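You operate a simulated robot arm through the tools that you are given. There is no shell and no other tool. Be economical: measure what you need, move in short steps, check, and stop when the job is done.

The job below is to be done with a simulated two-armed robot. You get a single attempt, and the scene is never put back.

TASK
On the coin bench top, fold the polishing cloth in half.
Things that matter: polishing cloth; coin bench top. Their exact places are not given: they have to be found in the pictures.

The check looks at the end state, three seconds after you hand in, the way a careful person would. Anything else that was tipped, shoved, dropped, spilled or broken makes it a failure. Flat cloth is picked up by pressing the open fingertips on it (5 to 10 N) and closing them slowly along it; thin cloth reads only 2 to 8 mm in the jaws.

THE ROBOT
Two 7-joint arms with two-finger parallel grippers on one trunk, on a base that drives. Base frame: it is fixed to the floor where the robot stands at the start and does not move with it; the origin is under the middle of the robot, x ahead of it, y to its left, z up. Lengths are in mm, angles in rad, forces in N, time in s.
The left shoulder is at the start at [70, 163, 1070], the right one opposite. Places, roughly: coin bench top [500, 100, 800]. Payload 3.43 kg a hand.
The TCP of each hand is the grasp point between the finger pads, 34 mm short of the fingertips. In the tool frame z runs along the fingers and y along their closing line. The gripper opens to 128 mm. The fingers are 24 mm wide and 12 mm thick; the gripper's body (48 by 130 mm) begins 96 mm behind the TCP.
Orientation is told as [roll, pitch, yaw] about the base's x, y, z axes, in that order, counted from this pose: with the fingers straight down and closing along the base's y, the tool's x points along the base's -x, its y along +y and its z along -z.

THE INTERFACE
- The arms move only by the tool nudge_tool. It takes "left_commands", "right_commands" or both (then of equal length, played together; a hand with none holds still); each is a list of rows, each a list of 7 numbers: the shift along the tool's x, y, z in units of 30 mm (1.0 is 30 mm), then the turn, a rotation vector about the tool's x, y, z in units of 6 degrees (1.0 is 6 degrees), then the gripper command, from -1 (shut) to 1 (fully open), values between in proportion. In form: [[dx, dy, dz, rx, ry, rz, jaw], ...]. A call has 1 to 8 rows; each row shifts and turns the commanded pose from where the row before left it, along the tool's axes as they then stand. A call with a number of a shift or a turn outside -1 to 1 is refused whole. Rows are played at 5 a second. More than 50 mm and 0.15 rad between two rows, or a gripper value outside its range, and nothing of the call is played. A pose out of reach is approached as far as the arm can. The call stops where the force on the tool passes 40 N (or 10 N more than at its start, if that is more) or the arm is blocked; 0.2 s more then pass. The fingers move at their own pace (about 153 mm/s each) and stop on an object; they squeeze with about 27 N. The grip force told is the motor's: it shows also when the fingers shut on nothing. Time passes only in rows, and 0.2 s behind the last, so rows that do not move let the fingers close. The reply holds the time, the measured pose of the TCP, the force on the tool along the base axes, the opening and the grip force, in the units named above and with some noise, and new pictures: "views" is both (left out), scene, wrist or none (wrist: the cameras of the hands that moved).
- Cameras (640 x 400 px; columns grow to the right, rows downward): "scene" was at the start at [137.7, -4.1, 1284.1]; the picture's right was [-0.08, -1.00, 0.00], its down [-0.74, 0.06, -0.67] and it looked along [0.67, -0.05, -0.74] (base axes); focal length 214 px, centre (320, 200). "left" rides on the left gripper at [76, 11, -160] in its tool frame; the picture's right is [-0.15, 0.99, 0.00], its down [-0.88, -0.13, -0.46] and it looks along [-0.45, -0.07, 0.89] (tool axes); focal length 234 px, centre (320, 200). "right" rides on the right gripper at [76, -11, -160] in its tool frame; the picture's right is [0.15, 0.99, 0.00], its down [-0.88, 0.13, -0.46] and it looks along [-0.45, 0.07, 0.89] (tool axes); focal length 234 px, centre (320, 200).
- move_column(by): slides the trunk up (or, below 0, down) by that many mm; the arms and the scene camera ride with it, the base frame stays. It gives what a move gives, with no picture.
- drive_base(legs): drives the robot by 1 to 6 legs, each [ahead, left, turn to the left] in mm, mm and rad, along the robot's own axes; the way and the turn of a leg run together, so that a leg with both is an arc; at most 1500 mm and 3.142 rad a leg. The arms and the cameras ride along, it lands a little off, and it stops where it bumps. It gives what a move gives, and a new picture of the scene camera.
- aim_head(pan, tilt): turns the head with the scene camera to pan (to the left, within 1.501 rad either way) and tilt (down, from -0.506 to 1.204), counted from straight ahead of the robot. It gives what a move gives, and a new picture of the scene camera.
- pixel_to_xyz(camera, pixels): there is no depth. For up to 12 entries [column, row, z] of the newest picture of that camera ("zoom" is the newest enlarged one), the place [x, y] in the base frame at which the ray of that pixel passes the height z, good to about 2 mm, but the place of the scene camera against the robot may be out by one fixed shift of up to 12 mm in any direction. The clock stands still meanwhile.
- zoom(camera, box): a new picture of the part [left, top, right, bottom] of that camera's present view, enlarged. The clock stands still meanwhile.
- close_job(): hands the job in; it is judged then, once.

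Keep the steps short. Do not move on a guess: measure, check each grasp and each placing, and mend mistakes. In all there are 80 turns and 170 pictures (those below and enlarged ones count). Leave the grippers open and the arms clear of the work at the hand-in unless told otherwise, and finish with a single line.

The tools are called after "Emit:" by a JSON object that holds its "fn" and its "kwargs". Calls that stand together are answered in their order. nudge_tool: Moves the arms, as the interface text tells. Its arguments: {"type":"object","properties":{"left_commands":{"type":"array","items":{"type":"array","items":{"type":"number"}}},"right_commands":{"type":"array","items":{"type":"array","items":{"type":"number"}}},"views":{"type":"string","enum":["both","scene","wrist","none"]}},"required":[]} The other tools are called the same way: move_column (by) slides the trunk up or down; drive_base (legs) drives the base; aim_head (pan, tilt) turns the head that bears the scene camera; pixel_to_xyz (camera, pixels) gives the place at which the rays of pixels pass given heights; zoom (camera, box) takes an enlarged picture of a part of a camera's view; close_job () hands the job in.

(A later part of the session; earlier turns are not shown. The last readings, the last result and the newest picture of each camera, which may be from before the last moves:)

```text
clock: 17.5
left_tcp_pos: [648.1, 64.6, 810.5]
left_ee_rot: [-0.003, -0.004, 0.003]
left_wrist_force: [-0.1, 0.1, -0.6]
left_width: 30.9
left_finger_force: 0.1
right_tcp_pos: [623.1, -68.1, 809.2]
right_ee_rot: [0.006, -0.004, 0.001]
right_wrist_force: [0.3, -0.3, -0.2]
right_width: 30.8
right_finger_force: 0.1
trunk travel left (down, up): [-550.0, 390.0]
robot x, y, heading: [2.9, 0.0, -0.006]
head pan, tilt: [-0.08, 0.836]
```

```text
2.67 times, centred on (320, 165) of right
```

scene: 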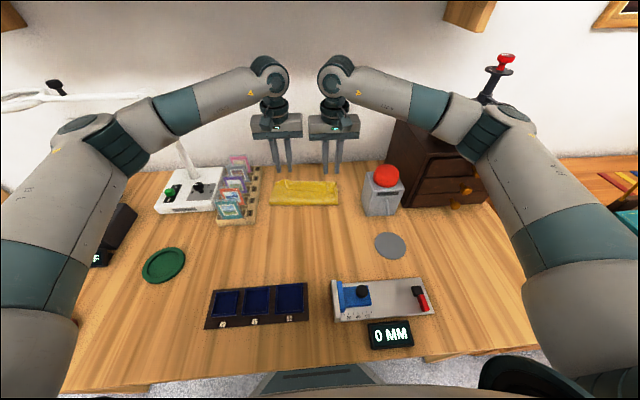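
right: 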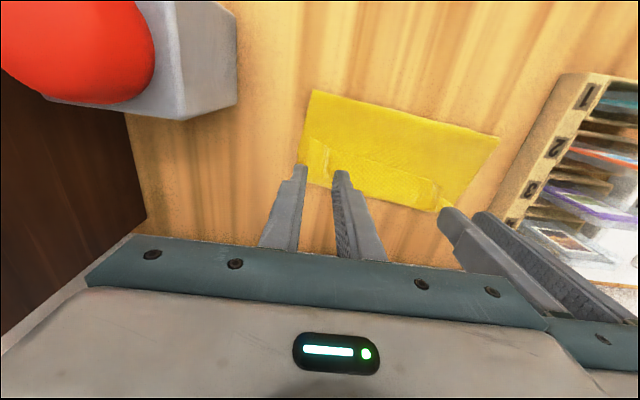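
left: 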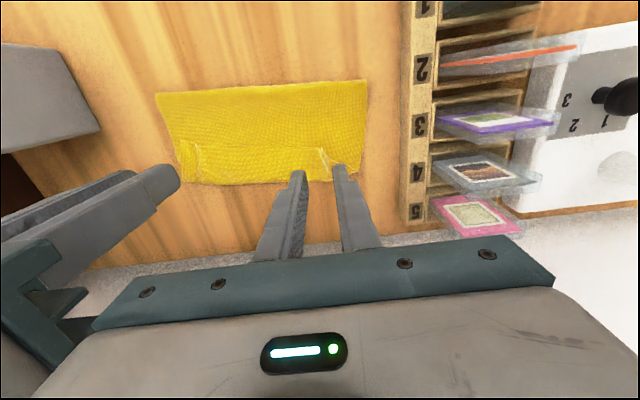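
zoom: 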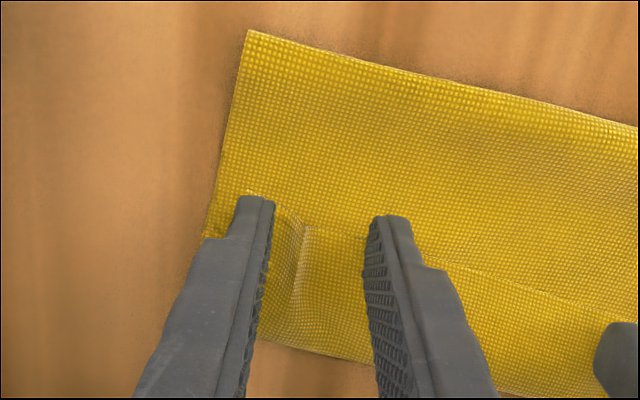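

The ridges are between the fingers. I'll narrow the jaws and step down to light contact.

Emit:
{"fn": "nudge_tool", "kwargs": {"left_commands": [[0, -0.05, 0.2, 0, 0, 0, -0.62], [0, 0, 0.12, 0, 0, 0, -0.62], [0, 0, 0, 0, 0, 0, -0.62]], "right_commands": [[0, -0.08, 0.2, 0, 0, 0, -0.62], [0, 0, 0.12, 0, 0, 0, -0.62], [0, 0, 0, 0, 0, 0, -0.62]], "views": "none"}}

```text
clock: 18.3
left_tcp_pos: [648.1, 61.5, 802.2]
left_ee_rot: [-0.003, -0.003, 0.002]
left_wrist_force: [0.2, 0.2, 0.9]
left_width: 24.3
left_finger_force: 0.1
right_tcp_pos: [623.6, -71.0, 802.7]
right_ee_rot: [0.004, -0.01, -0.001]
right_wrist_force: [0.3, 0.2, -0.1]
right_width: 24.3
right_finger_force: 0.1
trunk travel left (down, up): [-550.0, 390.0]
robot x, y, heading: [0.7, 0.2, -0.001]
head pan, tilt: [-0.08, 0.836]
```

Emit:
{"fn": "nudge_tool", "kwargs": {"left_commands": [[0, 0, 0.07, 0, 0, 0, -0.62], [0, 0, 0.03, 0, 0, 0, -0.62], [0, 0, 0, 0, 0, 0, -0.62]], "right_commands": [[0, 0, 0.07, 0, 0, 0, -0.62], [0, 0, 0.03, 0, 0, 0, -0.62], [0, 0, 0, 0, 0, 0, -0.62]], "views": "none"}}

Emit:
{"fn": "zoom", "kwargs": {"camera": "left", "box": [200, 90, 440, 240]}}

Emit:
{"fn": "zoom", "kwargs": {"camera": "right", "box": [200, 90, 440, 240]}}

```text
clock: 19.1
left_tcp_pos: [647.6, 62.0, 799.3]
left_ee_rot: [-0.005, -0.006, 0.003]
left_wrist_force: [0.5, 0.0, -0.1]
left_width: 24.6
left_finger_force: 0.1
right_tcp_pos: [625.4, -69.1, 799.6]
right_ee_rot: [0.004, -0.013, -0.001]
right_wrist_force: [1.0, 0.3, -1.1]
right_width: 24.4
right_finger_force: 0.1
trunk travel left (down, up): [-550.0, 390.0]
robot x, y, heading: [-1.8, 2.5, -0.004]
head pan, tilt: [-0.08, 0.836]
```

```text
2.67 times, centred on (320, 165) of left
```

zoom: 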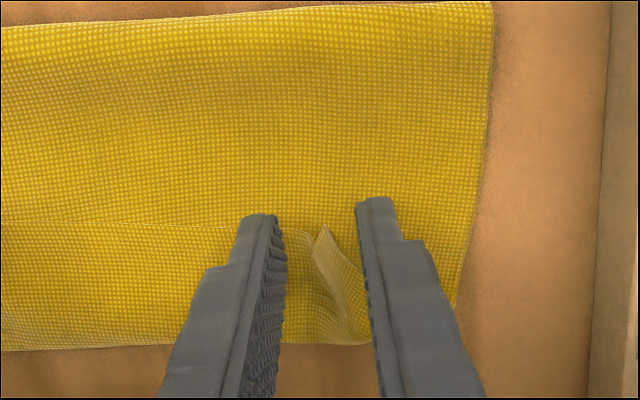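

```text
2.67 times, centred on (320, 165) of right
```

zoom: 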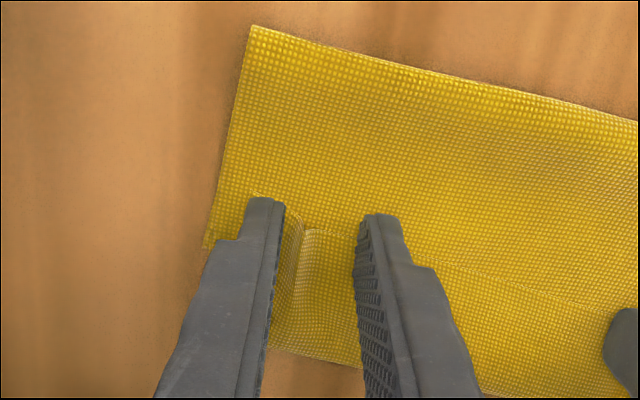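

Still no contact. Two millimetres more, then I'll close slowly on the ridges.

Emit:
{"fn": "nudge_tool", "kwargs": {"left_commands": [[0, 0, 0.07, 0, 0, 0, -0.62], [0, 0, 0, 0, 0, 0, -0.7], [0, 0, 0, 0, 0, 0, -0.78], [0, 0, 0, 0, 0, 0, -0.86], [0, 0, 0, 0, 0, 0, -0.94], [0, 0, 0, 0, 0, 0, -1], [0, 0, 0, 0, 0, 0, -1]], "right_commands": [[0, 0, 0.07, 0, 0, 0, -0.62], [0, 0, 0, 0, 0, 0, -0.7], [0, 0, 0, 0, 0, 0, -0.78], [0, 0, 0, 0, 0, 0, -0.86], [0, 0, 0, 0, 0, 0, -0.94], [0, 0, 0, 0, 0, 0, -1], [0, 0, 0, 0, 0, 0, -1]], "views": "none"}}

Emit:
{"fn": "zoom", "kwargs": {"camera": "left", "box": [200, 90, 440, 240]}}

Emit:
{"fn": "zoom", "kwargs": {"camera": "right", "box": [200, 90, 440, 240]}}

```text
clock: 20.7
left_tcp_pos: [647.0, 61.1, 797.9]
left_ee_rot: [-0.003, -0.005, 0.0]
left_wrist_force: [-0.5, -3.2, 0.4]
left_width: 2.3
left_finger_force: 26.7
right_tcp_pos: [626.7, -69.6, 799.4]
right_ee_rot: [0.005, -0.016, -0.001]
right_wrist_force: [0.4, 3.8, -1.3]
right_width: 1.9
right_finger_force: 26.3
trunk travel left (down, up): [-550.0, 390.0]
robot x, y, heading: [-2.4, -0.9, -0.002]
head pan, tilt: [-0.08, 0.836]
```

```text
2.67 times, centred on (320, 165) of left
```

zoom: 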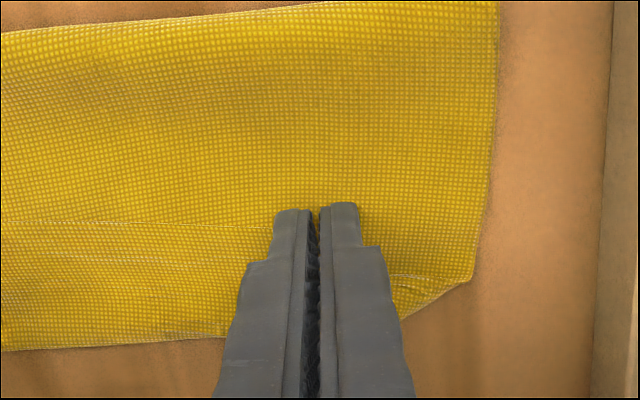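

```text
2.67 times, centred on (320, 165) of right
```

zoom: 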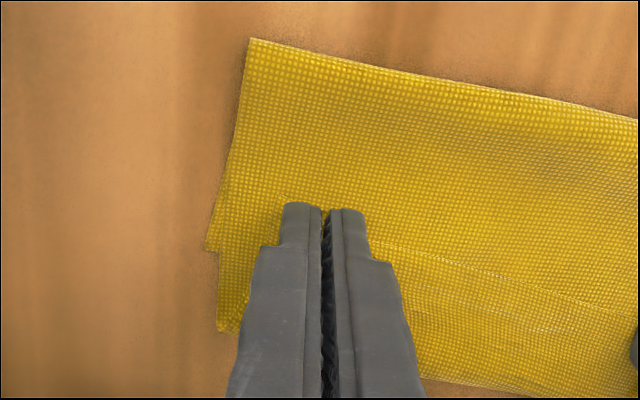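

Both caught. I'll lift up and back toward above the intended fold line (x≈540).

Emit:
{"fn": "nudge_tool", "kwargs": {"left_commands": [[0.1, 0, -0.5, 0, 0, 0, -1], [0.3, 0, -0.5, 0, 0, 0, -1], [0.4, 0, -0.5, 0, 0, 0, -1], [0.5, 0, -0.5, 0, 0, 0, -1], [0.5, 0, -0.5, 0, 0, 0, -1], [0.5, 0, -0.5, 0, 0, 0, -1], [0.5, 0, -0.5, 0, 0, 0, -1], [0.5, 0, -0.4, 0, 0, 0, -1]], "right_commands": [[0.1, 0, -0.5, 0, 0, 0, -1], [0.3, 0, -0.5, 0, 0, 0, -1], [0.4, 0, -0.5, 0, 0, 0, -1], [0.5, 0, -0.5, 0, 0, 0, -1], [0.5, 0, -0.5, 0, 0, 0, -1], [0.5, 0, -0.5, 0, 0, 0, -1], [0.5, 0, -0.5, 0, 0, 0, -1], [0.5, 0, -0.4, 0, 0, 0, -1]]}}

Emit:
{"fn": "zoom", "kwargs": {"camera": "scene", "box": [230, 130, 410, 243]}}

```text
clock: 22.5
left_tcp_pos: [549.6, 62.7, 914.7]
left_ee_rot: [-0.003, -0.001, 0.002]
left_wrist_force: [-1.8, -8.3, -0.5]
left_width: 2.0
left_finger_force: 27.4
right_tcp_pos: [523.7, -71.2, 911.4]
right_ee_rot: [0.006, -0.007, -0.002]
right_wrist_force: [1.1, 8.5, 0.0]
right_width: 1.8
right_finger_force: 27.4
trunk travel left (down, up): [-550.0, 390.0]
robot x, y, heading: [1.6, 0.8, -0.003]
head pan, tilt: [-0.08, 0.836]
```

scene: 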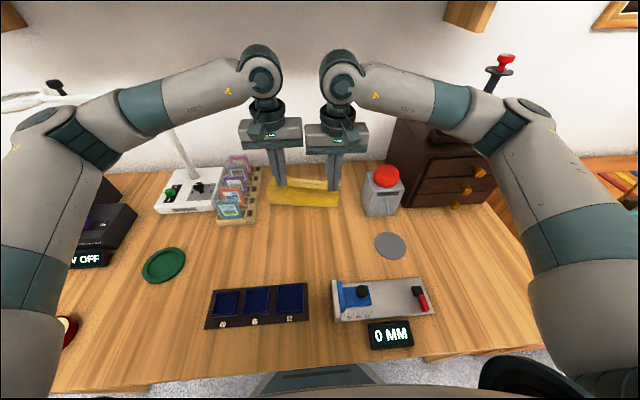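
right: 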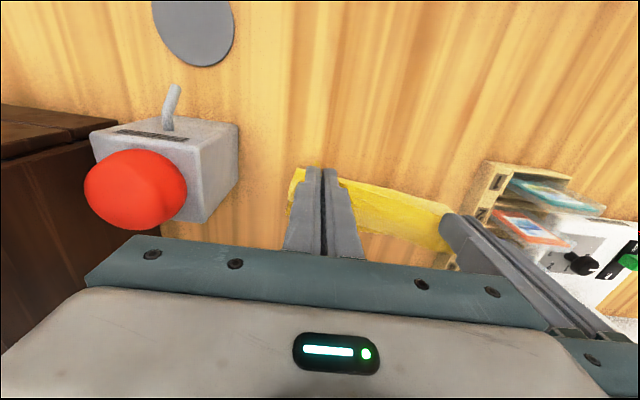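
left: 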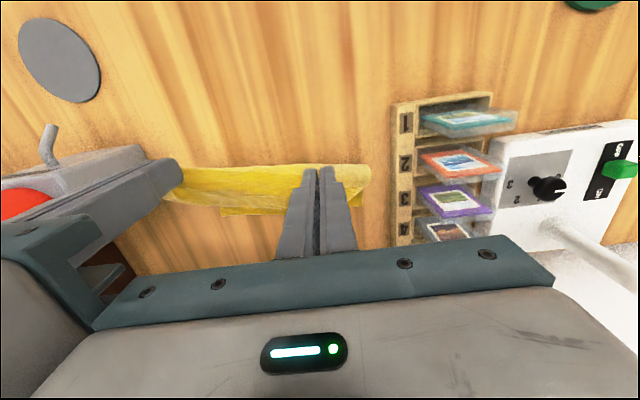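

```text
3.54 times, centred on (320, 186) of scene
```

zoom: 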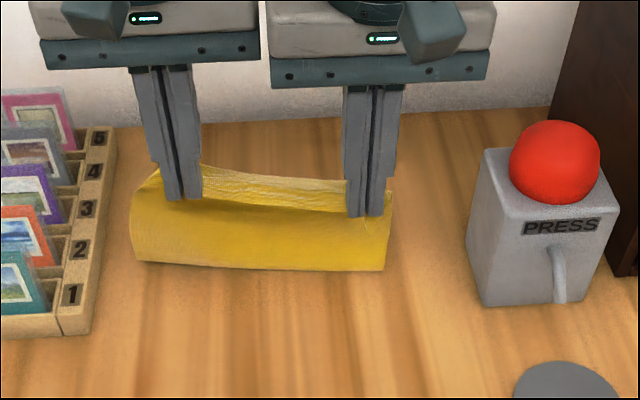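

Emit:
{"fn": "pixel_to_xyz", "kwargs": {"camera": "scene", "pixels": [[269, 203.5, 758], [338, 206, 758], [269, 203.5, 775], [338, 206, 775]]}}

Emit:
{"fn": "zoom", "kwargs": {"camera": "left", "box": [140, 120, 400, 283]}}

Emit:
{"fn": "zoom", "kwargs": {"camera": "right", "box": [260, 130, 500, 280]}}

```text
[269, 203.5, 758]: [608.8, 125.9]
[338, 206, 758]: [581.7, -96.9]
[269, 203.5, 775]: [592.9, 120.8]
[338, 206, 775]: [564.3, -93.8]
```

```text
2.45 times, centred on (270, 202) of left
```

zoom: 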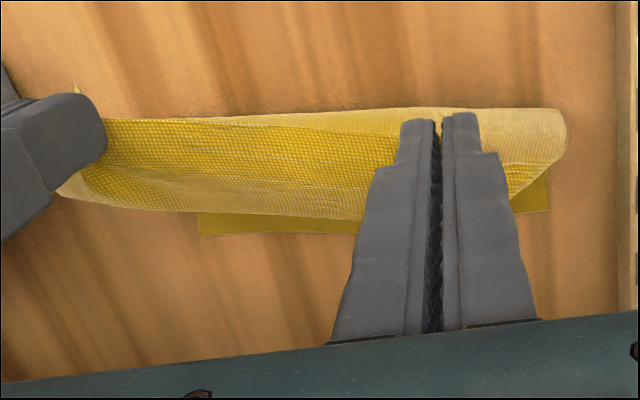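

```text
2.67 times, centred on (380, 205) of right
```

zoom: 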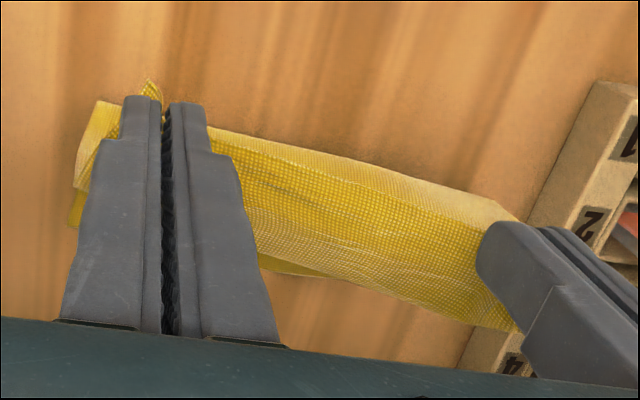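

Emit:
{"fn": "pixel_to_xyz", "kwargs": {"camera": "left", "pixels": [[221, 216, 758], [286, 215.5, 758], [363, 205, 758], [363, 190, 758]]}}

Emit:
{"fn": "aim_head", "kwargs": {"pan": -0.05, "tilt": 0.75}}

```text
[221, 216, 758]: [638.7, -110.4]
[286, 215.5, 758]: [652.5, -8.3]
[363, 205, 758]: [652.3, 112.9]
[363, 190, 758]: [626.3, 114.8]
```

```text
clock: 23.2
left_tcp_pos: [550.4, 61.6, 914.6]
left_ee_rot: [-0.003, -0.003, 0.0]
left_wrist_force: [-0.6, -8.5, -0.7]
left_width: 2.2
left_finger_force: 27.1
right_tcp_pos: [525.0, -71.1, 909.8]
right_ee_rot: [0.003, -0.008, -0.001]
right_wrist_force: [1.6, 9.5, -0.2]
right_width: 1.5
right_finger_force: 27.5
trunk travel left (down, up): [-550.0, 390.0]
robot x, y, heading: [1.1, 0.7, 0.003]
head pan, tilt: [-0.051, 0.75]
```

scene: 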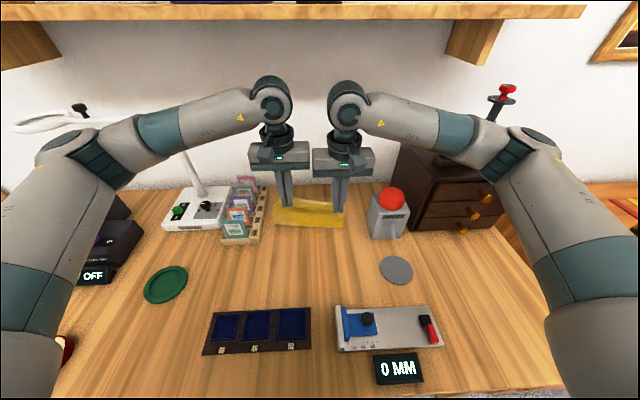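

The bottom far edge is at x≈639–652, so the fold line should be at x≈518–531. The cloth still has slack. I'll move the hands back to x≈470 at slightly lower height so it unrolls taut.

Emit:
{"fn": "nudge_tool", "kwargs": {"left_commands": [[0.5, -0.04, 0.1, 0, 0, 0, -1], [0.5, 0, 0.1, 0, 0, 0, -1], [0.5, 0, 0.1, 0, 0, 0, -1], [0.5, 0, 0.1, 0, 0, 0, -1], [0.5, 0, 0.1, 0, 0, 0, -1], [0.3, 0, 0.1, 0, 0, 0, -1]], "right_commands": [[0.4, 0.04, 0.1, 0, 0, 0, -1], [0.4, 0, 0.1, 0, 0, 0, -1], [0.4, 0, 0.1, 0, 0, 0, -1], [0.4, 0, 0.1, 0, 0, 0, -1], [0.4, 0, 0.1, 0, 0, 0, -1], [0.3, 0, 0.1, 0, 0, 0, -1]]}}

Emit:
{"fn": "zoom", "kwargs": {"camera": "scene", "box": [230, 150, 410, 263]}}

Emit:
{"fn": "zoom", "kwargs": {"camera": "left", "box": [140, 120, 400, 283]}}

```text
clock: 24.6
left_tcp_pos: [464.6, 61.0, 895.3]
left_ee_rot: [-0.005, -0.003, 0.002]
left_wrist_force: [-0.2, -1.5, 0.0]
left_width: 2.1
left_finger_force: 27.1
right_tcp_pos: [455.9, -69.9, 891.7]
right_ee_rot: [0.006, -0.007, 0.0]
right_wrist_force: [-0.3, 1.6, -0.1]
right_width: 1.5
right_finger_force: 26.7
trunk travel left (down, up): [-550.0, 390.0]
robot x, y, heading: [-3.2, 1.2, 0.001]
head pan, tilt: [-0.051, 0.75]
```

scene: 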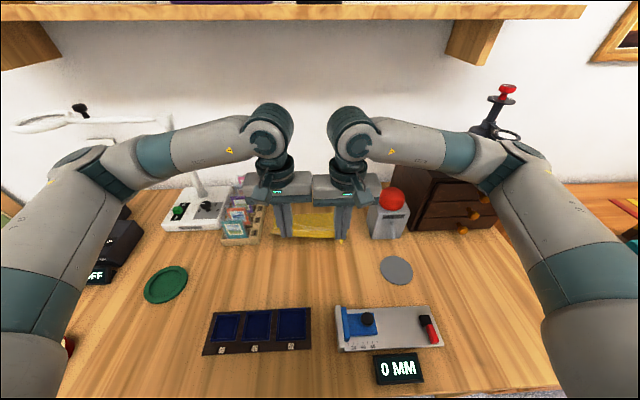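
right: 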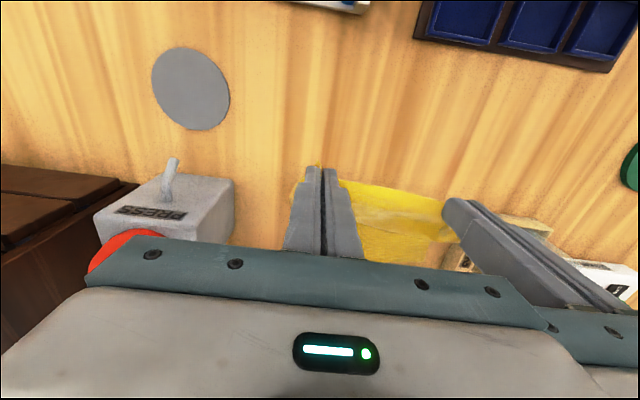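
left: 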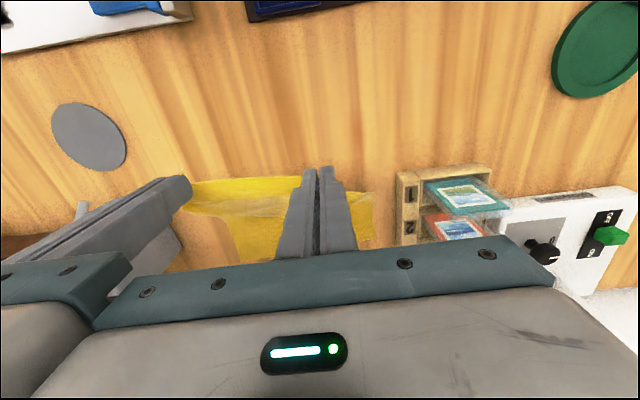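

```text
3.54 times, centred on (320, 206) of scene
```

zoom: 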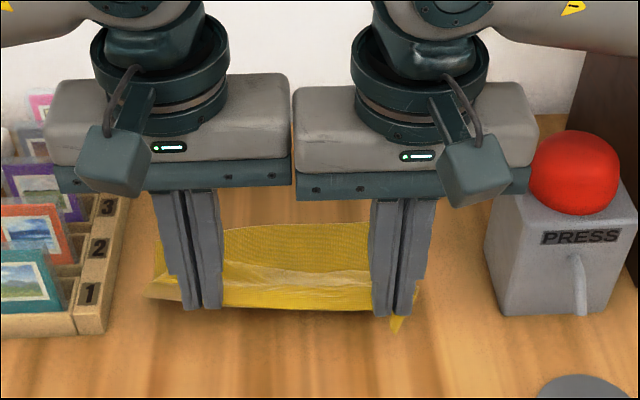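

```text
2.45 times, centred on (270, 202) of left
```

zoom: 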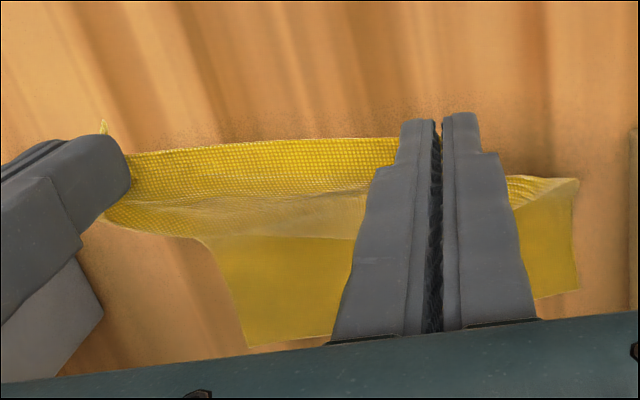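

The cloth is hung out again with the bottom half flat behind it. Now a fuller forward arc (radius ≈114 mm about the fold line), stopping 50 mm above the table with the top layer taut.

Emit:
{"fn": "nudge_tool", "kwargs": {"left_commands": [[-0.87, 0.02, -0.23, 0, 0, 0, -1], [-1, 0.02, -0.2, 0, 0, 0, -1], [-1, 0.02, 0.03, 0, 0, 0, -1], [-0.83, 0.03, 0.23, 0, 0, 0, -1], [-0.83, 0.03, 0.5, 0, 0, 0, -1], [-0.67, 0.03, 0.67, 0, 0, 0, -1], [-0.43, 0.03, 0.67, 0, 0, 0, -1]], "right_commands": [[-0.73, 0.02, -0.33, 0, 0, 0, -1], [-1, 0.02, -0.2, 0, 0, 0, -1], [-1, 0.02, 0.03, 0, 0, 0, -1], [-0.83, 0.03, 0.23, 0, 0, 0, -1], [-0.83, 0.03, 0.5, 0, 0, 0, -1], [-0.67, 0.03, 0.67, 0, 0, 0, -1], [-0.43, 0.03, 0.67, 0, 0, 0, -1]]}}

Emit:
{"fn": "zoom", "kwargs": {"camera": "scene", "box": [230, 150, 410, 263]}}

Emit:
{"fn": "zoom", "kwargs": {"camera": "left", "box": [140, 80, 400, 243]}}

```text
clock: 26.2
left_tcp_pos: [632.9, 65.6, 845.3]
left_ee_rot: [-0.004, -0.003, -0.001]
left_wrist_force: [0.7, -2.6, -0.6]
left_width: 2.0
left_finger_force: 27.4
right_tcp_pos: [619.8, -66.9, 848.0]
right_ee_rot: [0.004, -0.005, -0.004]
right_wrist_force: [-0.6, 2.9, 0.4]
right_width: 1.8
right_finger_force: 27.2
trunk travel left (down, up): [-550.0, 390.0]
robot x, y, heading: [-0.9, -3.8, 0.005]
head pan, tilt: [-0.051, 0.75]
```

scene: 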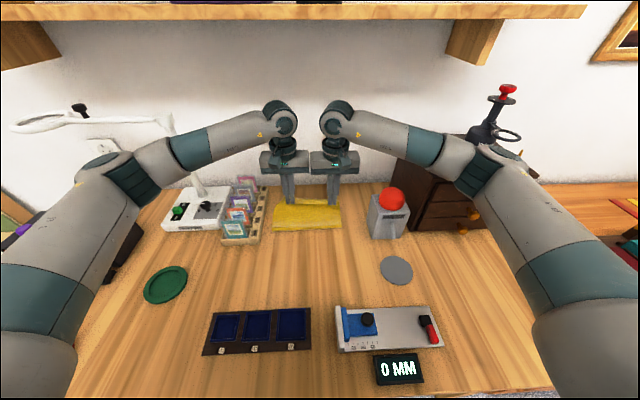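
right: 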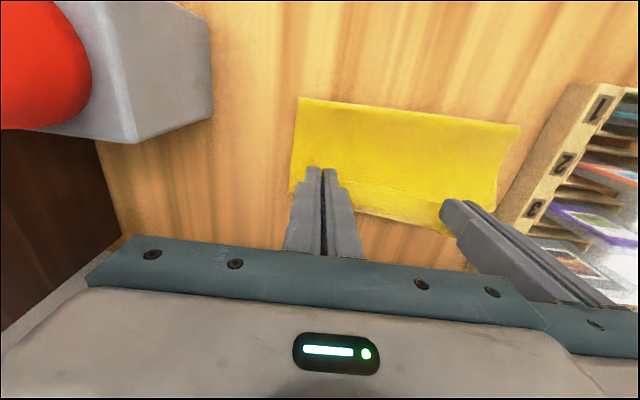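
left: 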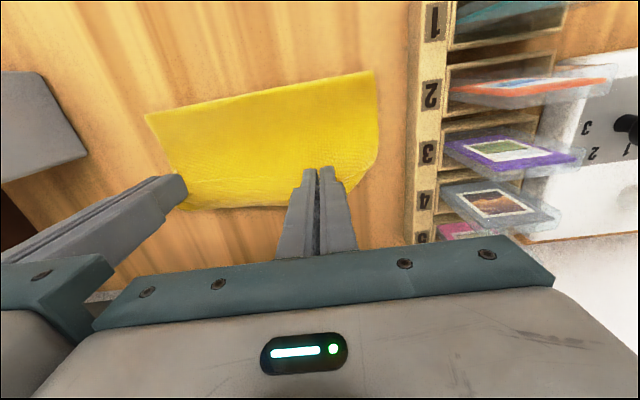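

```text
3.54 times, centred on (320, 206) of scene
```

zoom: 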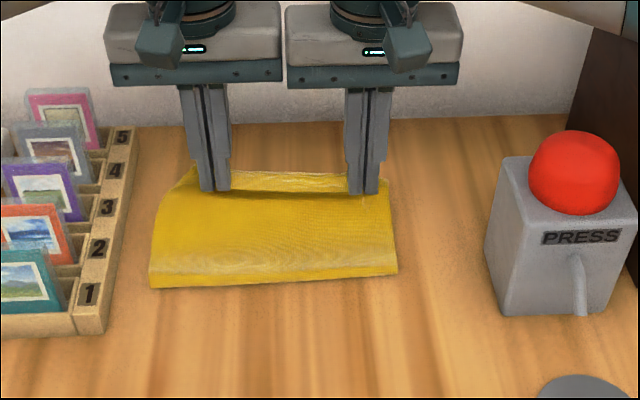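

```text
2.45 times, centred on (270, 162) of left
```

zoom: 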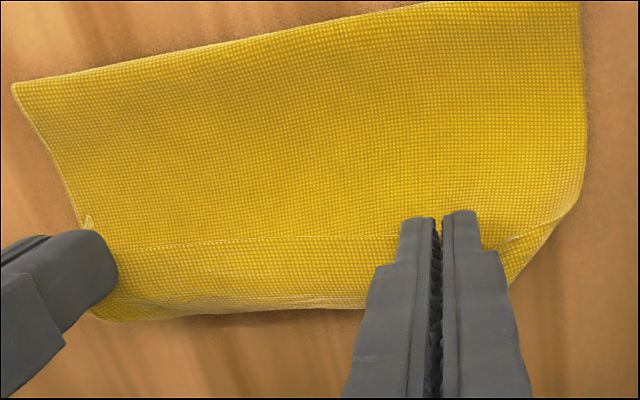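

Emit:
{"fn": "pixel_to_xyz", "kwargs": {"camera": "left", "pixels": [[145, 115, 762], [375, 72, 762], [191, 207, 790], [290, 203, 790]]}}

Emit:
{"fn": "pixel_to_xyz", "kwargs": {"camera": "right", "pixels": [[299, 98, 762], [520, 126, 762], [349, 205, 790], [430, 228, 790]]}}

Emit:
{"fn": "zoom", "kwargs": {"camera": "right", "box": [260, 80, 540, 255]}}

```text
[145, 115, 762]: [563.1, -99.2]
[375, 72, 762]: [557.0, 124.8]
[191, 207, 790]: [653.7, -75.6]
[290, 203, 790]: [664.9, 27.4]
```

```text
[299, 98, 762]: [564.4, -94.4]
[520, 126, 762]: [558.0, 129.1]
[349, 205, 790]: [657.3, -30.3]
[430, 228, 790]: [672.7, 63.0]
```

```text
2.29 times, centred on (400, 168) of right
```

zoom: 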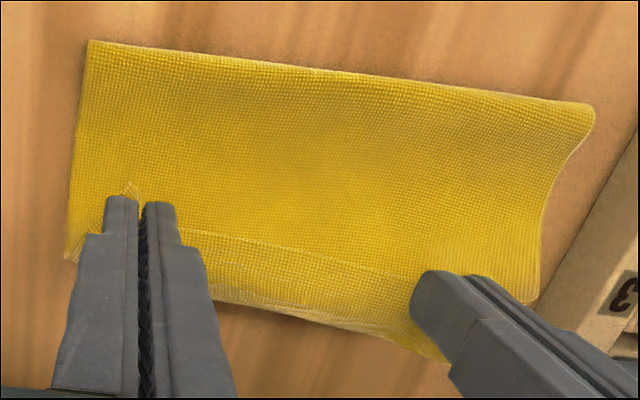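

The cloth is springy and keeps a wide curl with this grip, so the fold still lands off-half. Better to lay it flat again and re-pinch with the jaws closing along x, so the sheet hangs straight from the tips. First I'll reverse the arc.

Emit:
{"fn": "nudge_tool", "kwargs": {"left_commands": [[0.43, 0, -0.67, 0, 0, 0, -1], [0.67, 0, -0.67, 0, 0, 0, -1], [0.83, 0, -0.5, 0, 0, 0, -1], [0.83, 0, -0.2, 0, 0, 0, -1], [1, 0, 0, 0, 0, 0, -1], [1, 0, 0.2, 0, 0, 0, -1], [0.87, 0, 0.23, 0, 0, 0, -1]], "right_commands": [[0.43, 0, -0.67, 0, 0, 0, -1], [0.67, 0, -0.67, 0, 0, 0, -1], [0.83, 0, -0.5, 0, 0, 0, -1], [0.83, 0, -0.2, 0, 0, 0, -1], [1, 0, 0, 0, 0, 0, -1], [1, 0, 0.2, 0, 0, 0, -1], [0.87, 0, 0.33, 0, 0, 0, -1]], "views": "none"}}

Emit:
{"fn": "nudge_tool", "kwargs": {"left_commands": [[0.5, 0.04, 0.6, 0, 0, 0, -1], [0.5, 0.04, 0.6, 0, 0, 0, -1], [0.35, 0, 0.6, 0, 0, 0, -1], [0.2, 0, 0.6, 0, 0, 0, -1], [0.1, 0, 0.4, 0, 0, 0, -1]], "right_commands": [[0.5, -0.04, 0.6, 0, 0, 0, -1], [0.5, -0.04, 0.6, 0, 0, 0, -1], [0.35, 0, 0.6, 0, 0, 0, -1], [0.2, 0, 0.6, 0, 0, 0, -1], [0.1, 0, 0.4, 0, 0, 0, -1]]}}

```text
clock: 27.8
left_tcp_pos: [465.3, 66.0, 894.6]
left_ee_rot: [-0.002, -0.005, 0.001]
left_wrist_force: [-1.4, -3.5, -1.4]
left_width: 2.1
left_finger_force: 26.9
right_tcp_pos: [450.7, -64.9, 888.0]
right_ee_rot: [0.007, -0.008, -0.003]
right_wrist_force: [0.5, 4.3, -0.4]
right_width: 1.8
right_finger_force: 26.8
trunk travel left (down, up): [-550.0, 390.0]
robot x, y, heading: [-0.3, 1.7, 0.001]
head pan, tilt: [-0.051, 0.75]
```

```text
clock: 29.0
left_tcp_pos: [414.8, 68.1, 810.1]
left_ee_rot: [-0.004, -0.003, 0.002]
left_wrist_force: [-0.1, -9.8, -0.4]
left_width: 2.1
left_finger_force: 27.2
right_tcp_pos: [402.0, -67.0, 805.6]
right_ee_rot: [0.008, -0.005, -0.002]
right_wrist_force: [0.0, 8.1, 0.7]
right_width: 1.5
right_finger_force: 27.5
trunk travel left (down, up): [-550.0, 390.0]
robot x, y, heading: [-2.2, -1.9, -0.001]
head pan, tilt: [-0.051, 0.75]
```

scene: 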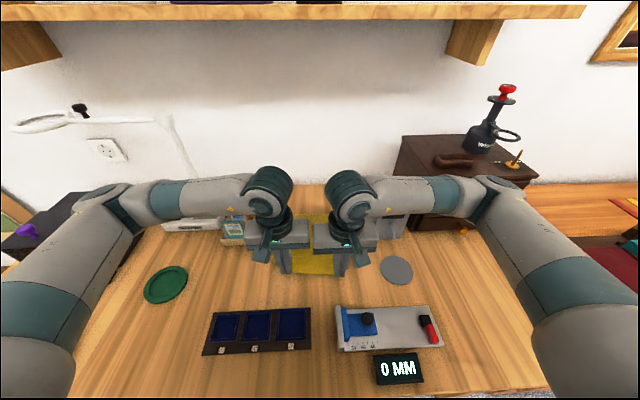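
right: 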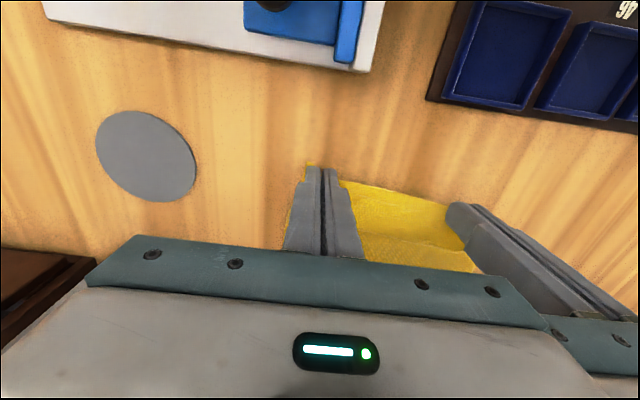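
left: 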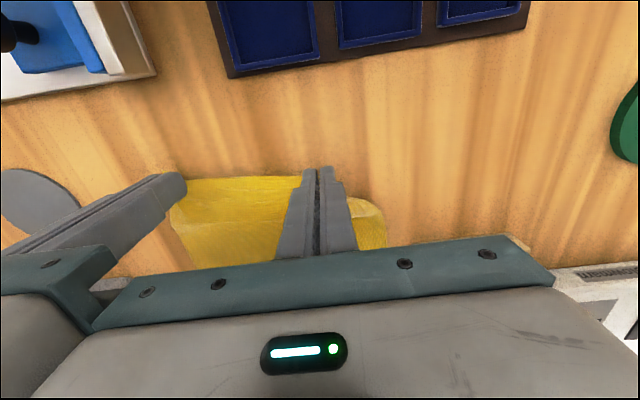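

Laid back out. I'll release, raise, and spread the hands apart for turning.

Emit:
{"fn": "nudge_tool", "kwargs": {"left_commands": [[0, 0, 0.15, 0, 0, 0, -1], [0, 0, 0, 0, 0, 0, -0.8], [0, 0, 0, 0, 0, 0, -0.6], [0, 0, -0.7, 0, 0, 0, -0.6], [0, 0, -0.8, 0, 0, 0, -0.6], [0, 0.5, -0.8, 0, 0, 0, -0.6], [0, 0.5, -0.3, 0, 0, 0, -0.6]], "right_commands": [[0, 0, 0.1, 0, 0, 0, -1], [0, 0, 0, 0, 0, 0, -0.8], [0, 0, 0, 0, 0, 0, -0.6], [0, 0, -0.7, 0, 0, 0, -0.6], [0, 0, -0.8, 0, 0, 0, -0.6], [0, -0.5, -0.8, 0, 0, 0, -0.6], [0, -0.5, -0.3, 0, 0, 0, -0.6]], "views": "wrist"}}

```text
clock: 30.6
left_tcp_pos: [415.7, 96.8, 880.9]
left_ee_rot: [-0.004, -0.003, 0.002]
left_wrist_force: [0.0, -0.2, 0.6]
left_width: 25.6
left_finger_force: 0.1
right_tcp_pos: [400.2, -97.8, 880.5]
right_ee_rot: [0.005, -0.005, 0.0]
right_wrist_force: [0.1, -0.3, 0.7]
right_width: 25.5
right_finger_force: 0.0
trunk travel left (down, up): [-550.0, 390.0]
robot x, y, heading: [5.1, 2.8, -0.002]
head pan, tilt: [-0.051, 0.75]
```

right: 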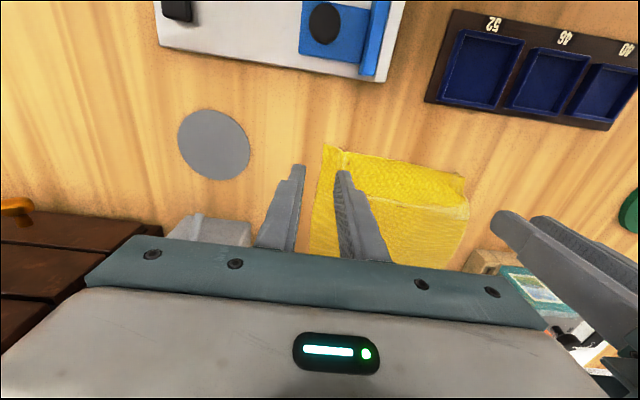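
left: 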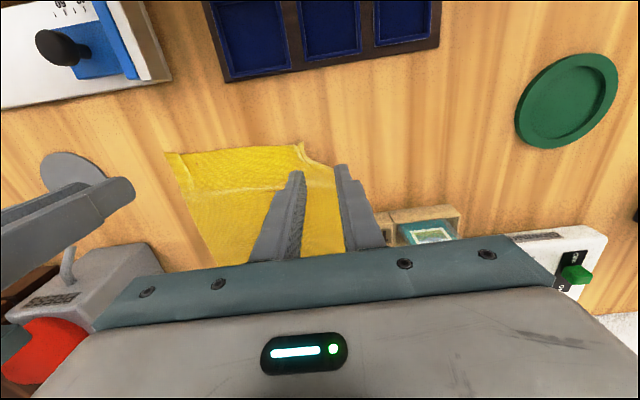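

Mostly flat; the left corner looks tucked. Now turning both hands 90° outward (cameras away from each other).

Emit:
{"fn": "nudge_tool", "kwargs": {"left_commands": [[0, 0.2, 0, 0, 0, 1, -0.6], [0, 0.2, 0, 0, 0, 1, -0.6], [0, 0, 0, 0, 0, 1, -0.6], [0, 0, 0, 0, 0, 1, -0.6], [0, 0, 0, 0, 0, 1, -0.6], [0, 0, 0, 0, 0, 1, -0.6], [0, 0, 0, 0, 0, 1, -0.6], [0, 0, 0, 0, 0, 1, -0.6]], "right_commands": [[0, -0.2, 0, 0, 0, -1, -0.6], [0, -0.2, 0, 0, 0, -1, -0.6], [0, 0, 0, 0, 0, -1, -0.6], [0, 0, 0, 0, 0, -1, -0.6], [0, 0, 0, 0, 0, -1, -0.6], [0, 0, 0, 0, 0, -1, -0.6], [0, 0, 0, 0, 0, -1, -0.6], [0, 0, 0, 0, 0, -1, -0.6]], "views": "none"}}

Emit:
{"fn": "nudge_tool", "kwargs": {"left_commands": [[0, 0, 0, 0, 0, 1, -0.6], [0, 0, 0, 0, 0, 1, -0.6], [0, 0, 0, 0, 0, 1, -0.6], [0, 0, 0, 0, 0, 1, -0.6], [0, 0, 0, 0, 0, 1, -0.6], [0, 0, 0, 0, 0, 1, -0.6], [0, 0, 0, 0, 0, 1, -0.6]], "right_commands": [[0, 0, 0, 0, 0, -1, -0.6], [0, 0, 0, 0, 0, -1, -0.6], [0, 0, 0, 0, 0, -1, -0.6], [0, 0, 0, 0, 0, -1, -0.6], [0, 0, 0, 0, 0, -1, -0.6], [0, 0, 0, 0, 0, -1, -0.6], [0, 0, 0, 0, 0, -1, -0.6]]}}

```text
clock: 32.4
left_tcp_pos: [414.4, 109.7, 883.5]
left_ee_rot: [0.002, -0.006, -0.837]
left_wrist_force: [0.2, 0.1, 0.1]
left_width: 25.7
left_finger_force: 0.1
right_tcp_pos: [399.7, -108.2, 882.0]
right_ee_rot: [-0.003, -0.009, 0.837]
right_wrist_force: [-0.3, 0.6, 0.5]
right_width: 25.5
right_finger_force: 0.0
trunk travel left (down, up): [-550.0, 390.0]
robot x, y, heading: [2.3, 0.4, 0.001]
head pan, tilt: [-0.051, 0.75]
```

```text
clock: 34.0
left_tcp_pos: [415.9, 109.4, 882.3]
left_ee_rot: [0.006, -0.003, -1.569]
left_wrist_force: [-0.2, -0.4, 0.2]
left_width: 25.7
left_finger_force: 0.0
right_tcp_pos: [401.2, -107.4, 881.4]
right_ee_rot: [-0.007, -0.005, 1.571]
right_wrist_force: [0.0, -0.2, -0.1]
right_width: 25.4
right_finger_force: 0.0
trunk travel left (down, up): [-550.0, 390.0]
robot x, y, heading: [1.1, -0.9, 0.003]
head pan, tilt: [-0.051, 0.75]
```

scene: 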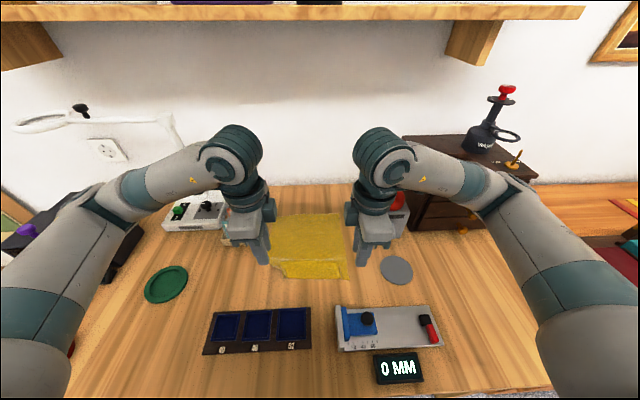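
right: 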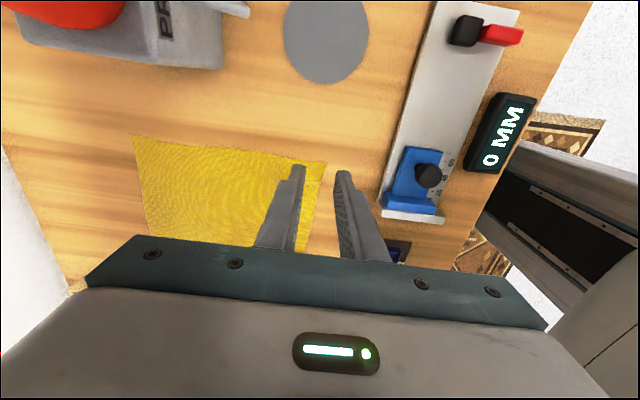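
left: 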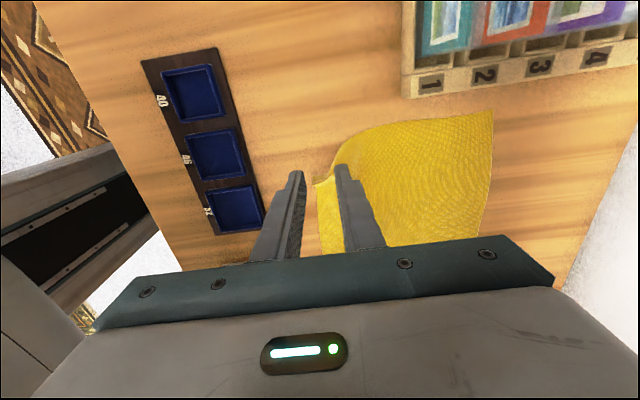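

Turned cleanly. Enlarge and measure the cloth as it now lies.

Emit:
{"fn": "zoom", "kwargs": {"camera": "scene", "box": [240, 190, 400, 290]}}

Emit:
{"fn": "zoom", "kwargs": {"camera": "left", "box": [250, 90, 510, 253]}}

Emit:
{"fn": "pixel_to_xyz", "kwargs": {"camera": "left", "pixels": [[314, 184, 758], [493, 111, 758], [475, 237, 758], [318, 230, 758], [335, 160, 758]]}}

Emit:
{"fn": "pixel_to_xyz", "kwargs": {"camera": "right", "pixels": [[326, 163, 758], [133, 136, 758], [148, 230, 758], [318, 230, 758]]}}

```text
4.00 times, centred on (320, 240) of scene
```

zoom: 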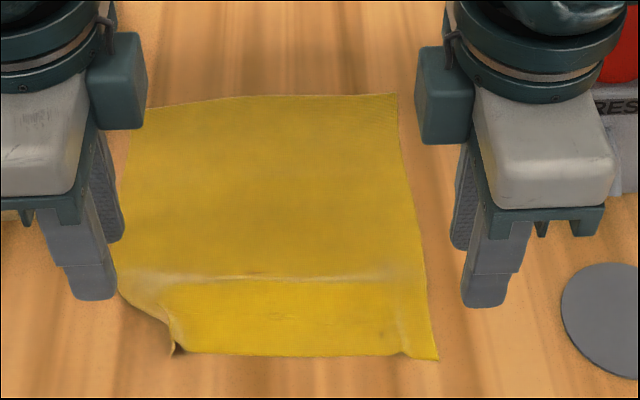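

```text
2.45 times, centred on (380, 172) of left
```

zoom: 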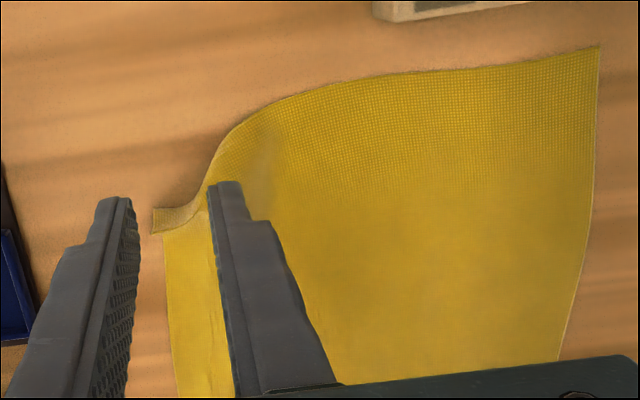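

```text
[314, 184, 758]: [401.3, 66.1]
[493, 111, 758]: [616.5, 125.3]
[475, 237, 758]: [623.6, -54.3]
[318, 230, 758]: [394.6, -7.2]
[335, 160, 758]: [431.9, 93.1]
```

```text
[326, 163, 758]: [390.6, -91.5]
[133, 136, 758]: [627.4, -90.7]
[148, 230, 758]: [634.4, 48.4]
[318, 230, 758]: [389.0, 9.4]
```

Near corners are now ≈(391,-91) and (401,66), with a small standing ridge at the left. I'll come down to pinch both near corners with the jaws closing along x, then spread them.

Emit:
{"fn": "nudge_tool", "kwargs": {"left_commands": [[-0.8, 0, 0.6, 0, 0, 0, -0.69], [-0.78, 0, 0.8, 0, 0, 0, -0.69], [0, 0, 0.8, 0, 0, 0, -0.69], [0, 0, 0.3, 0, 0, 0, -0.69]], "right_commands": [[-0.46, -0.1, 0.6, 0, 0, 0, -0.69], [-0.45, -0.1, 0.8, 0, 0, 0, -0.69], [0, 0, 0.8, 0, 0, 0, -0.69], [0, 0, 0.3, 0, 0, 0, -0.69]], "views": "none"}}

Emit:
{"fn": "zoom", "kwargs": {"camera": "left", "box": [220, 90, 460, 240]}}

Emit:
{"fn": "zoom", "kwargs": {"camera": "right", "box": [200, 90, 440, 240]}}

```text
clock: 35.0
left_tcp_pos: [416.3, 62.9, 807.6]
left_ee_rot: [0.005, -0.004, -1.57]
left_wrist_force: [0.6, -1.0, 0.7]
left_width: 19.7
left_finger_force: 0.1
right_tcp_pos: [408.8, -79.3, 806.6]
right_ee_rot: [-0.009, -0.003, 1.571]
right_wrist_force: [-0.6, 0.0, -0.9]
right_width: 19.8
right_finger_force: 0.1
trunk travel left (down, up): [-550.0, 390.0]
robot x, y, heading: [-0.9, 3.4, -0.005]
head pan, tilt: [-0.051, 0.75]
```

```text
2.67 times, centred on (340, 165) of left
```

zoom: 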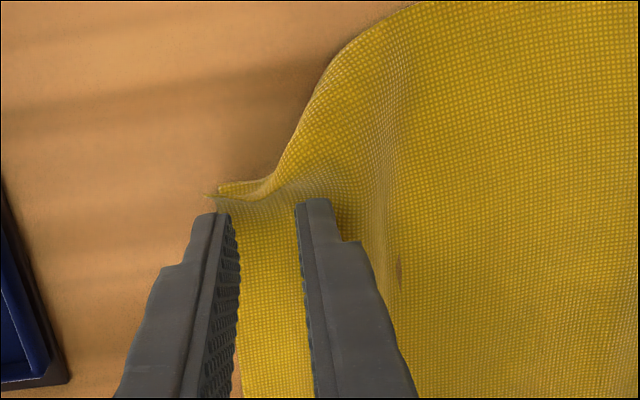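

```text
2.67 times, centred on (320, 165) of right
```

zoom: 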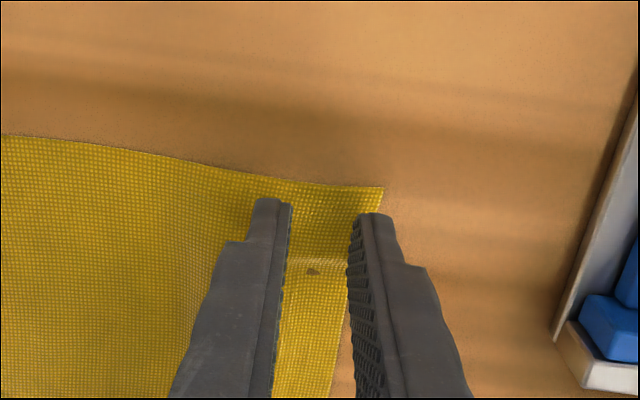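

Jaws straddle the near edge at both corners. Small steps to contact.

Emit:
{"fn": "nudge_tool", "kwargs": {"left_commands": [[0.1, 0, 0.2, 0, 0, 0, -0.69], [0, 0, 0.15, 0, 0, 0, -0.69], [0, 0, 0, 0, 0, 0, -0.69]], "right_commands": [[0, 0, 0.2, 0, 0, 0, -0.69], [0, 0, 0.15, 0, 0, 0, -0.69], [0, 0, 0, 0, 0, 0, -0.69]], "views": "none"}}

```text
clock: 35.8
left_tcp_pos: [416.0, 63.8, 797.2]
left_ee_rot: [0.002, -0.004, -1.569]
left_wrist_force: [-0.2, -0.4, -0.2]
left_width: 19.6
left_finger_force: 0.1
right_tcp_pos: [407.8, -81.3, 797.0]
right_ee_rot: [-0.007, -0.003, 1.569]
right_wrist_force: [0.2, 0.4, 0.4]
right_width: 19.8
right_finger_force: 0.0
trunk travel left (down, up): [-550.0, 390.0]
robot x, y, heading: [-2.9, -2.1, 0.002]
head pan, tilt: [-0.051, 0.75]
```

Emit:
{"fn": "nudge_tool", "kwargs": {"left_commands": [[0, 0, 0.08, 0, 0, 0, -0.69], [0, 0, 0, 0, 0, 0, -0.69]], "right_commands": [[0, 0, 0.08, 0, 0, 0, -0.69], [0, 0, 0, 0, 0, 0, -0.69]], "views": "none"}}

```text
clock: 36.4
left_tcp_pos: [415.9, 64.5, 795.3]
left_ee_rot: [0.004, -0.002, -1.569]
left_wrist_force: [1.0, -1.3, 5.8]
left_width: 19.5
left_finger_force: 0.0
right_tcp_pos: [409.0, -81.6, 794.1]
right_ee_rot: [-0.009, -0.006, 1.57]
right_wrist_force: [-1.4, 1.9, 20.0]
right_width: 20.3
right_finger_force: 0.9
trunk travel left (down, up): [-550.0, 390.0]
robot x, y, heading: [-1.8, -2.0, -0.002]
head pan, tilt: [-0.051, 0.75]
```

Left is at 6 N and right at 20 N. I'll ease the right 1 mm, then close slowly.

Emit:
{"fn": "nudge_tool", "kwargs": {"left_commands": [[0, 0, 0.01, 0, 0, 0, -0.69], [0, 0, 0, 0, 0, 0, -0.75], [0, 0, 0, 0, 0, 0, -0.8], [0, 0, 0, 0, 0, 0, -0.86], [0, 0, 0, 0, 0, 0, -0.92], [0, 0, 0, 0, 0, 0, -1], [0, 0, 0, 0, 0, 0, -1]], "right_commands": [[0, 0, -0.03, 0, 0, 0, -0.69], [0, 0, 0, 0, 0, 0, -0.75], [0, 0, 0, 0, 0, 0, -0.8], [0, 0, 0, 0, 0, 0, -0.86], [0, 0, 0, 0, 0, 0, -0.92], [0, 0, 0, 0, 0, 0, -1], [0, 0, 0, 0, 0, 0, -1]], "views": "none"}}

Emit:
{"fn": "zoom", "kwargs": {"camera": "left", "box": [220, 90, 460, 240]}}

Emit:
{"fn": "zoom", "kwargs": {"camera": "right", "box": [200, 90, 440, 240]}}

```text
clock: 38.0
left_tcp_pos: [414.5, 65.9, 796.0]
left_ee_rot: [0.004, -0.003, -1.568]
left_wrist_force: [0.4, 0.0, 20.9]
left_width: 2.0
left_finger_force: 26.6
right_tcp_pos: [408.4, -82.1, 794.4]
right_ee_rot: [-0.007, -0.004, 1.568]
right_wrist_force: [0.2, 0.1, 2.4]
right_width: 1.8
right_finger_force: 26.9
trunk travel left (down, up): [-550.0, 390.0]
robot x, y, heading: [1.1, -0.8, -0.001]
head pan, tilt: [-0.051, 0.75]
```

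```text
2.67 times, centred on (340, 165) of left
```

zoom: 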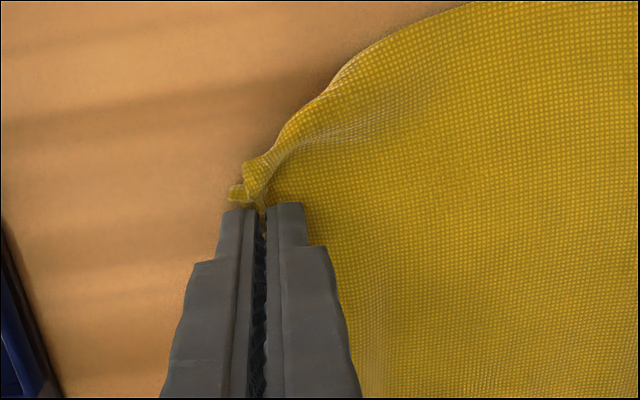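

```text
2.67 times, centred on (320, 165) of right
```

zoom: 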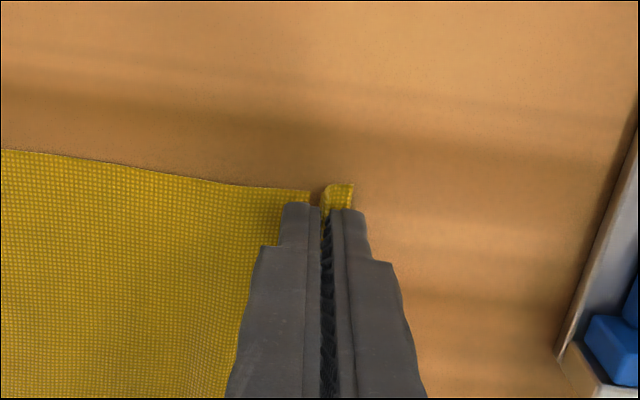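

Both ridges are caught. I'll lift 15 mm and draw the left hand outward to take the ripple out of the near edge.

Emit:
{"fn": "nudge_tool", "kwargs": {"left_commands": [[0, 0, -0.25, 0, 0, 0, -1], [0, 0, -0.25, 0, 0, 0, -1], [0.35, 0, 0, 0, 0, 0, -1], [0.35, 0, 0, 0, 0, 0, -1], [0.2, 0, 0, 0, 0, 0, -1]], "right_commands": [[0, 0, -0.25, 0, 0, 0, -1], [0, 0, -0.25, 0, 0, 0, -1], [0, 0, 0, 0, 0, 0, -1], [0, 0, 0, 0, 0, 0, -1], [0, 0, 0, 0, 0, 0, -1]], "views": "scene"}}

Emit:
{"fn": "zoom", "kwargs": {"camera": "scene", "box": [240, 190, 400, 290]}}

```text
clock: 39.2
left_tcp_pos: [415.8, 89.6, 810.0]
left_ee_rot: [0.005, -0.01, -1.571]
left_wrist_force: [-0.8, -30.8, 1.0]
left_width: 1.9
left_finger_force: 26.8
right_tcp_pos: [407.9, -77.9, 811.1]
right_ee_rot: [-0.007, -0.01, 1.569]
right_wrist_force: [1.5, 29.9, -0.3]
right_width: 1.3
right_finger_force: 27.2
trunk travel left (down, up): [-550.0, 390.0]
robot x, y, heading: [2.7, -2.2, 0.001]
head pan, tilt: [-0.051, 0.75]
```

scene: 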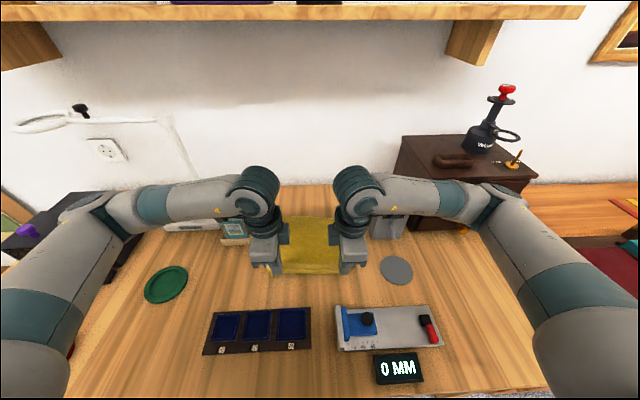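

```text
4.00 times, centred on (320, 240) of scene
```

zoom: 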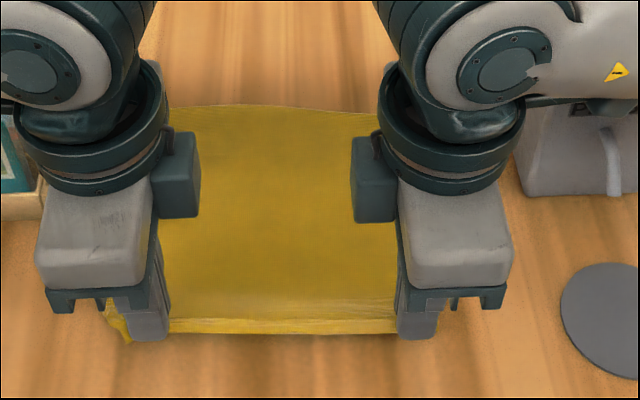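

The edge is straight now but over-taut (30 N). I'll relax 6 mm and measure the far edge.

Emit:
{"fn": "nudge_tool", "kwargs": {"left_commands": [[-0.2, 0, 0, 0, 0, 0, -1], [0, 0, 0, 0, 0, 0, -1]], "right_commands": [[0, 0, 0, 0, 0, 0, -1], [0, 0, 0, 0, 0, 0, -1]], "views": "wrist"}}

```text
clock: 39.8
left_tcp_pos: [416.6, 85.2, 809.7]
left_ee_rot: [0.003, -0.005, -1.57]
left_wrist_force: [-1.1, -20.4, 0.5]
left_width: 1.8
left_finger_force: 26.8
right_tcp_pos: [408.1, -80.3, 811.7]
right_ee_rot: [-0.007, -0.004, 1.57]
right_wrist_force: [2.0, 19.6, -0.8]
right_width: 1.8
right_finger_force: 27.1
trunk travel left (down, up): [-550.0, 390.0]
robot x, y, heading: [-1.1, 0.6, -0.001]
head pan, tilt: [-0.051, 0.75]
```

right: 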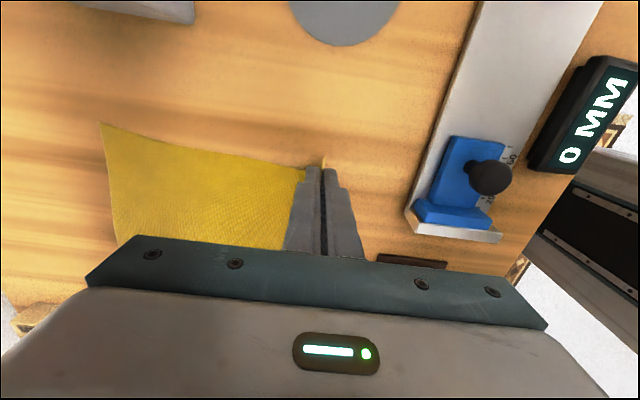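
left: 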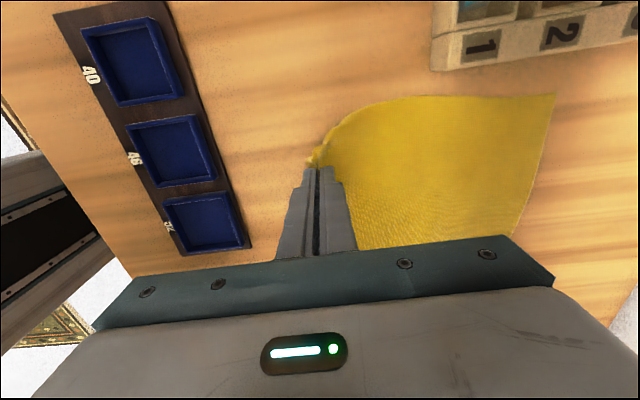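

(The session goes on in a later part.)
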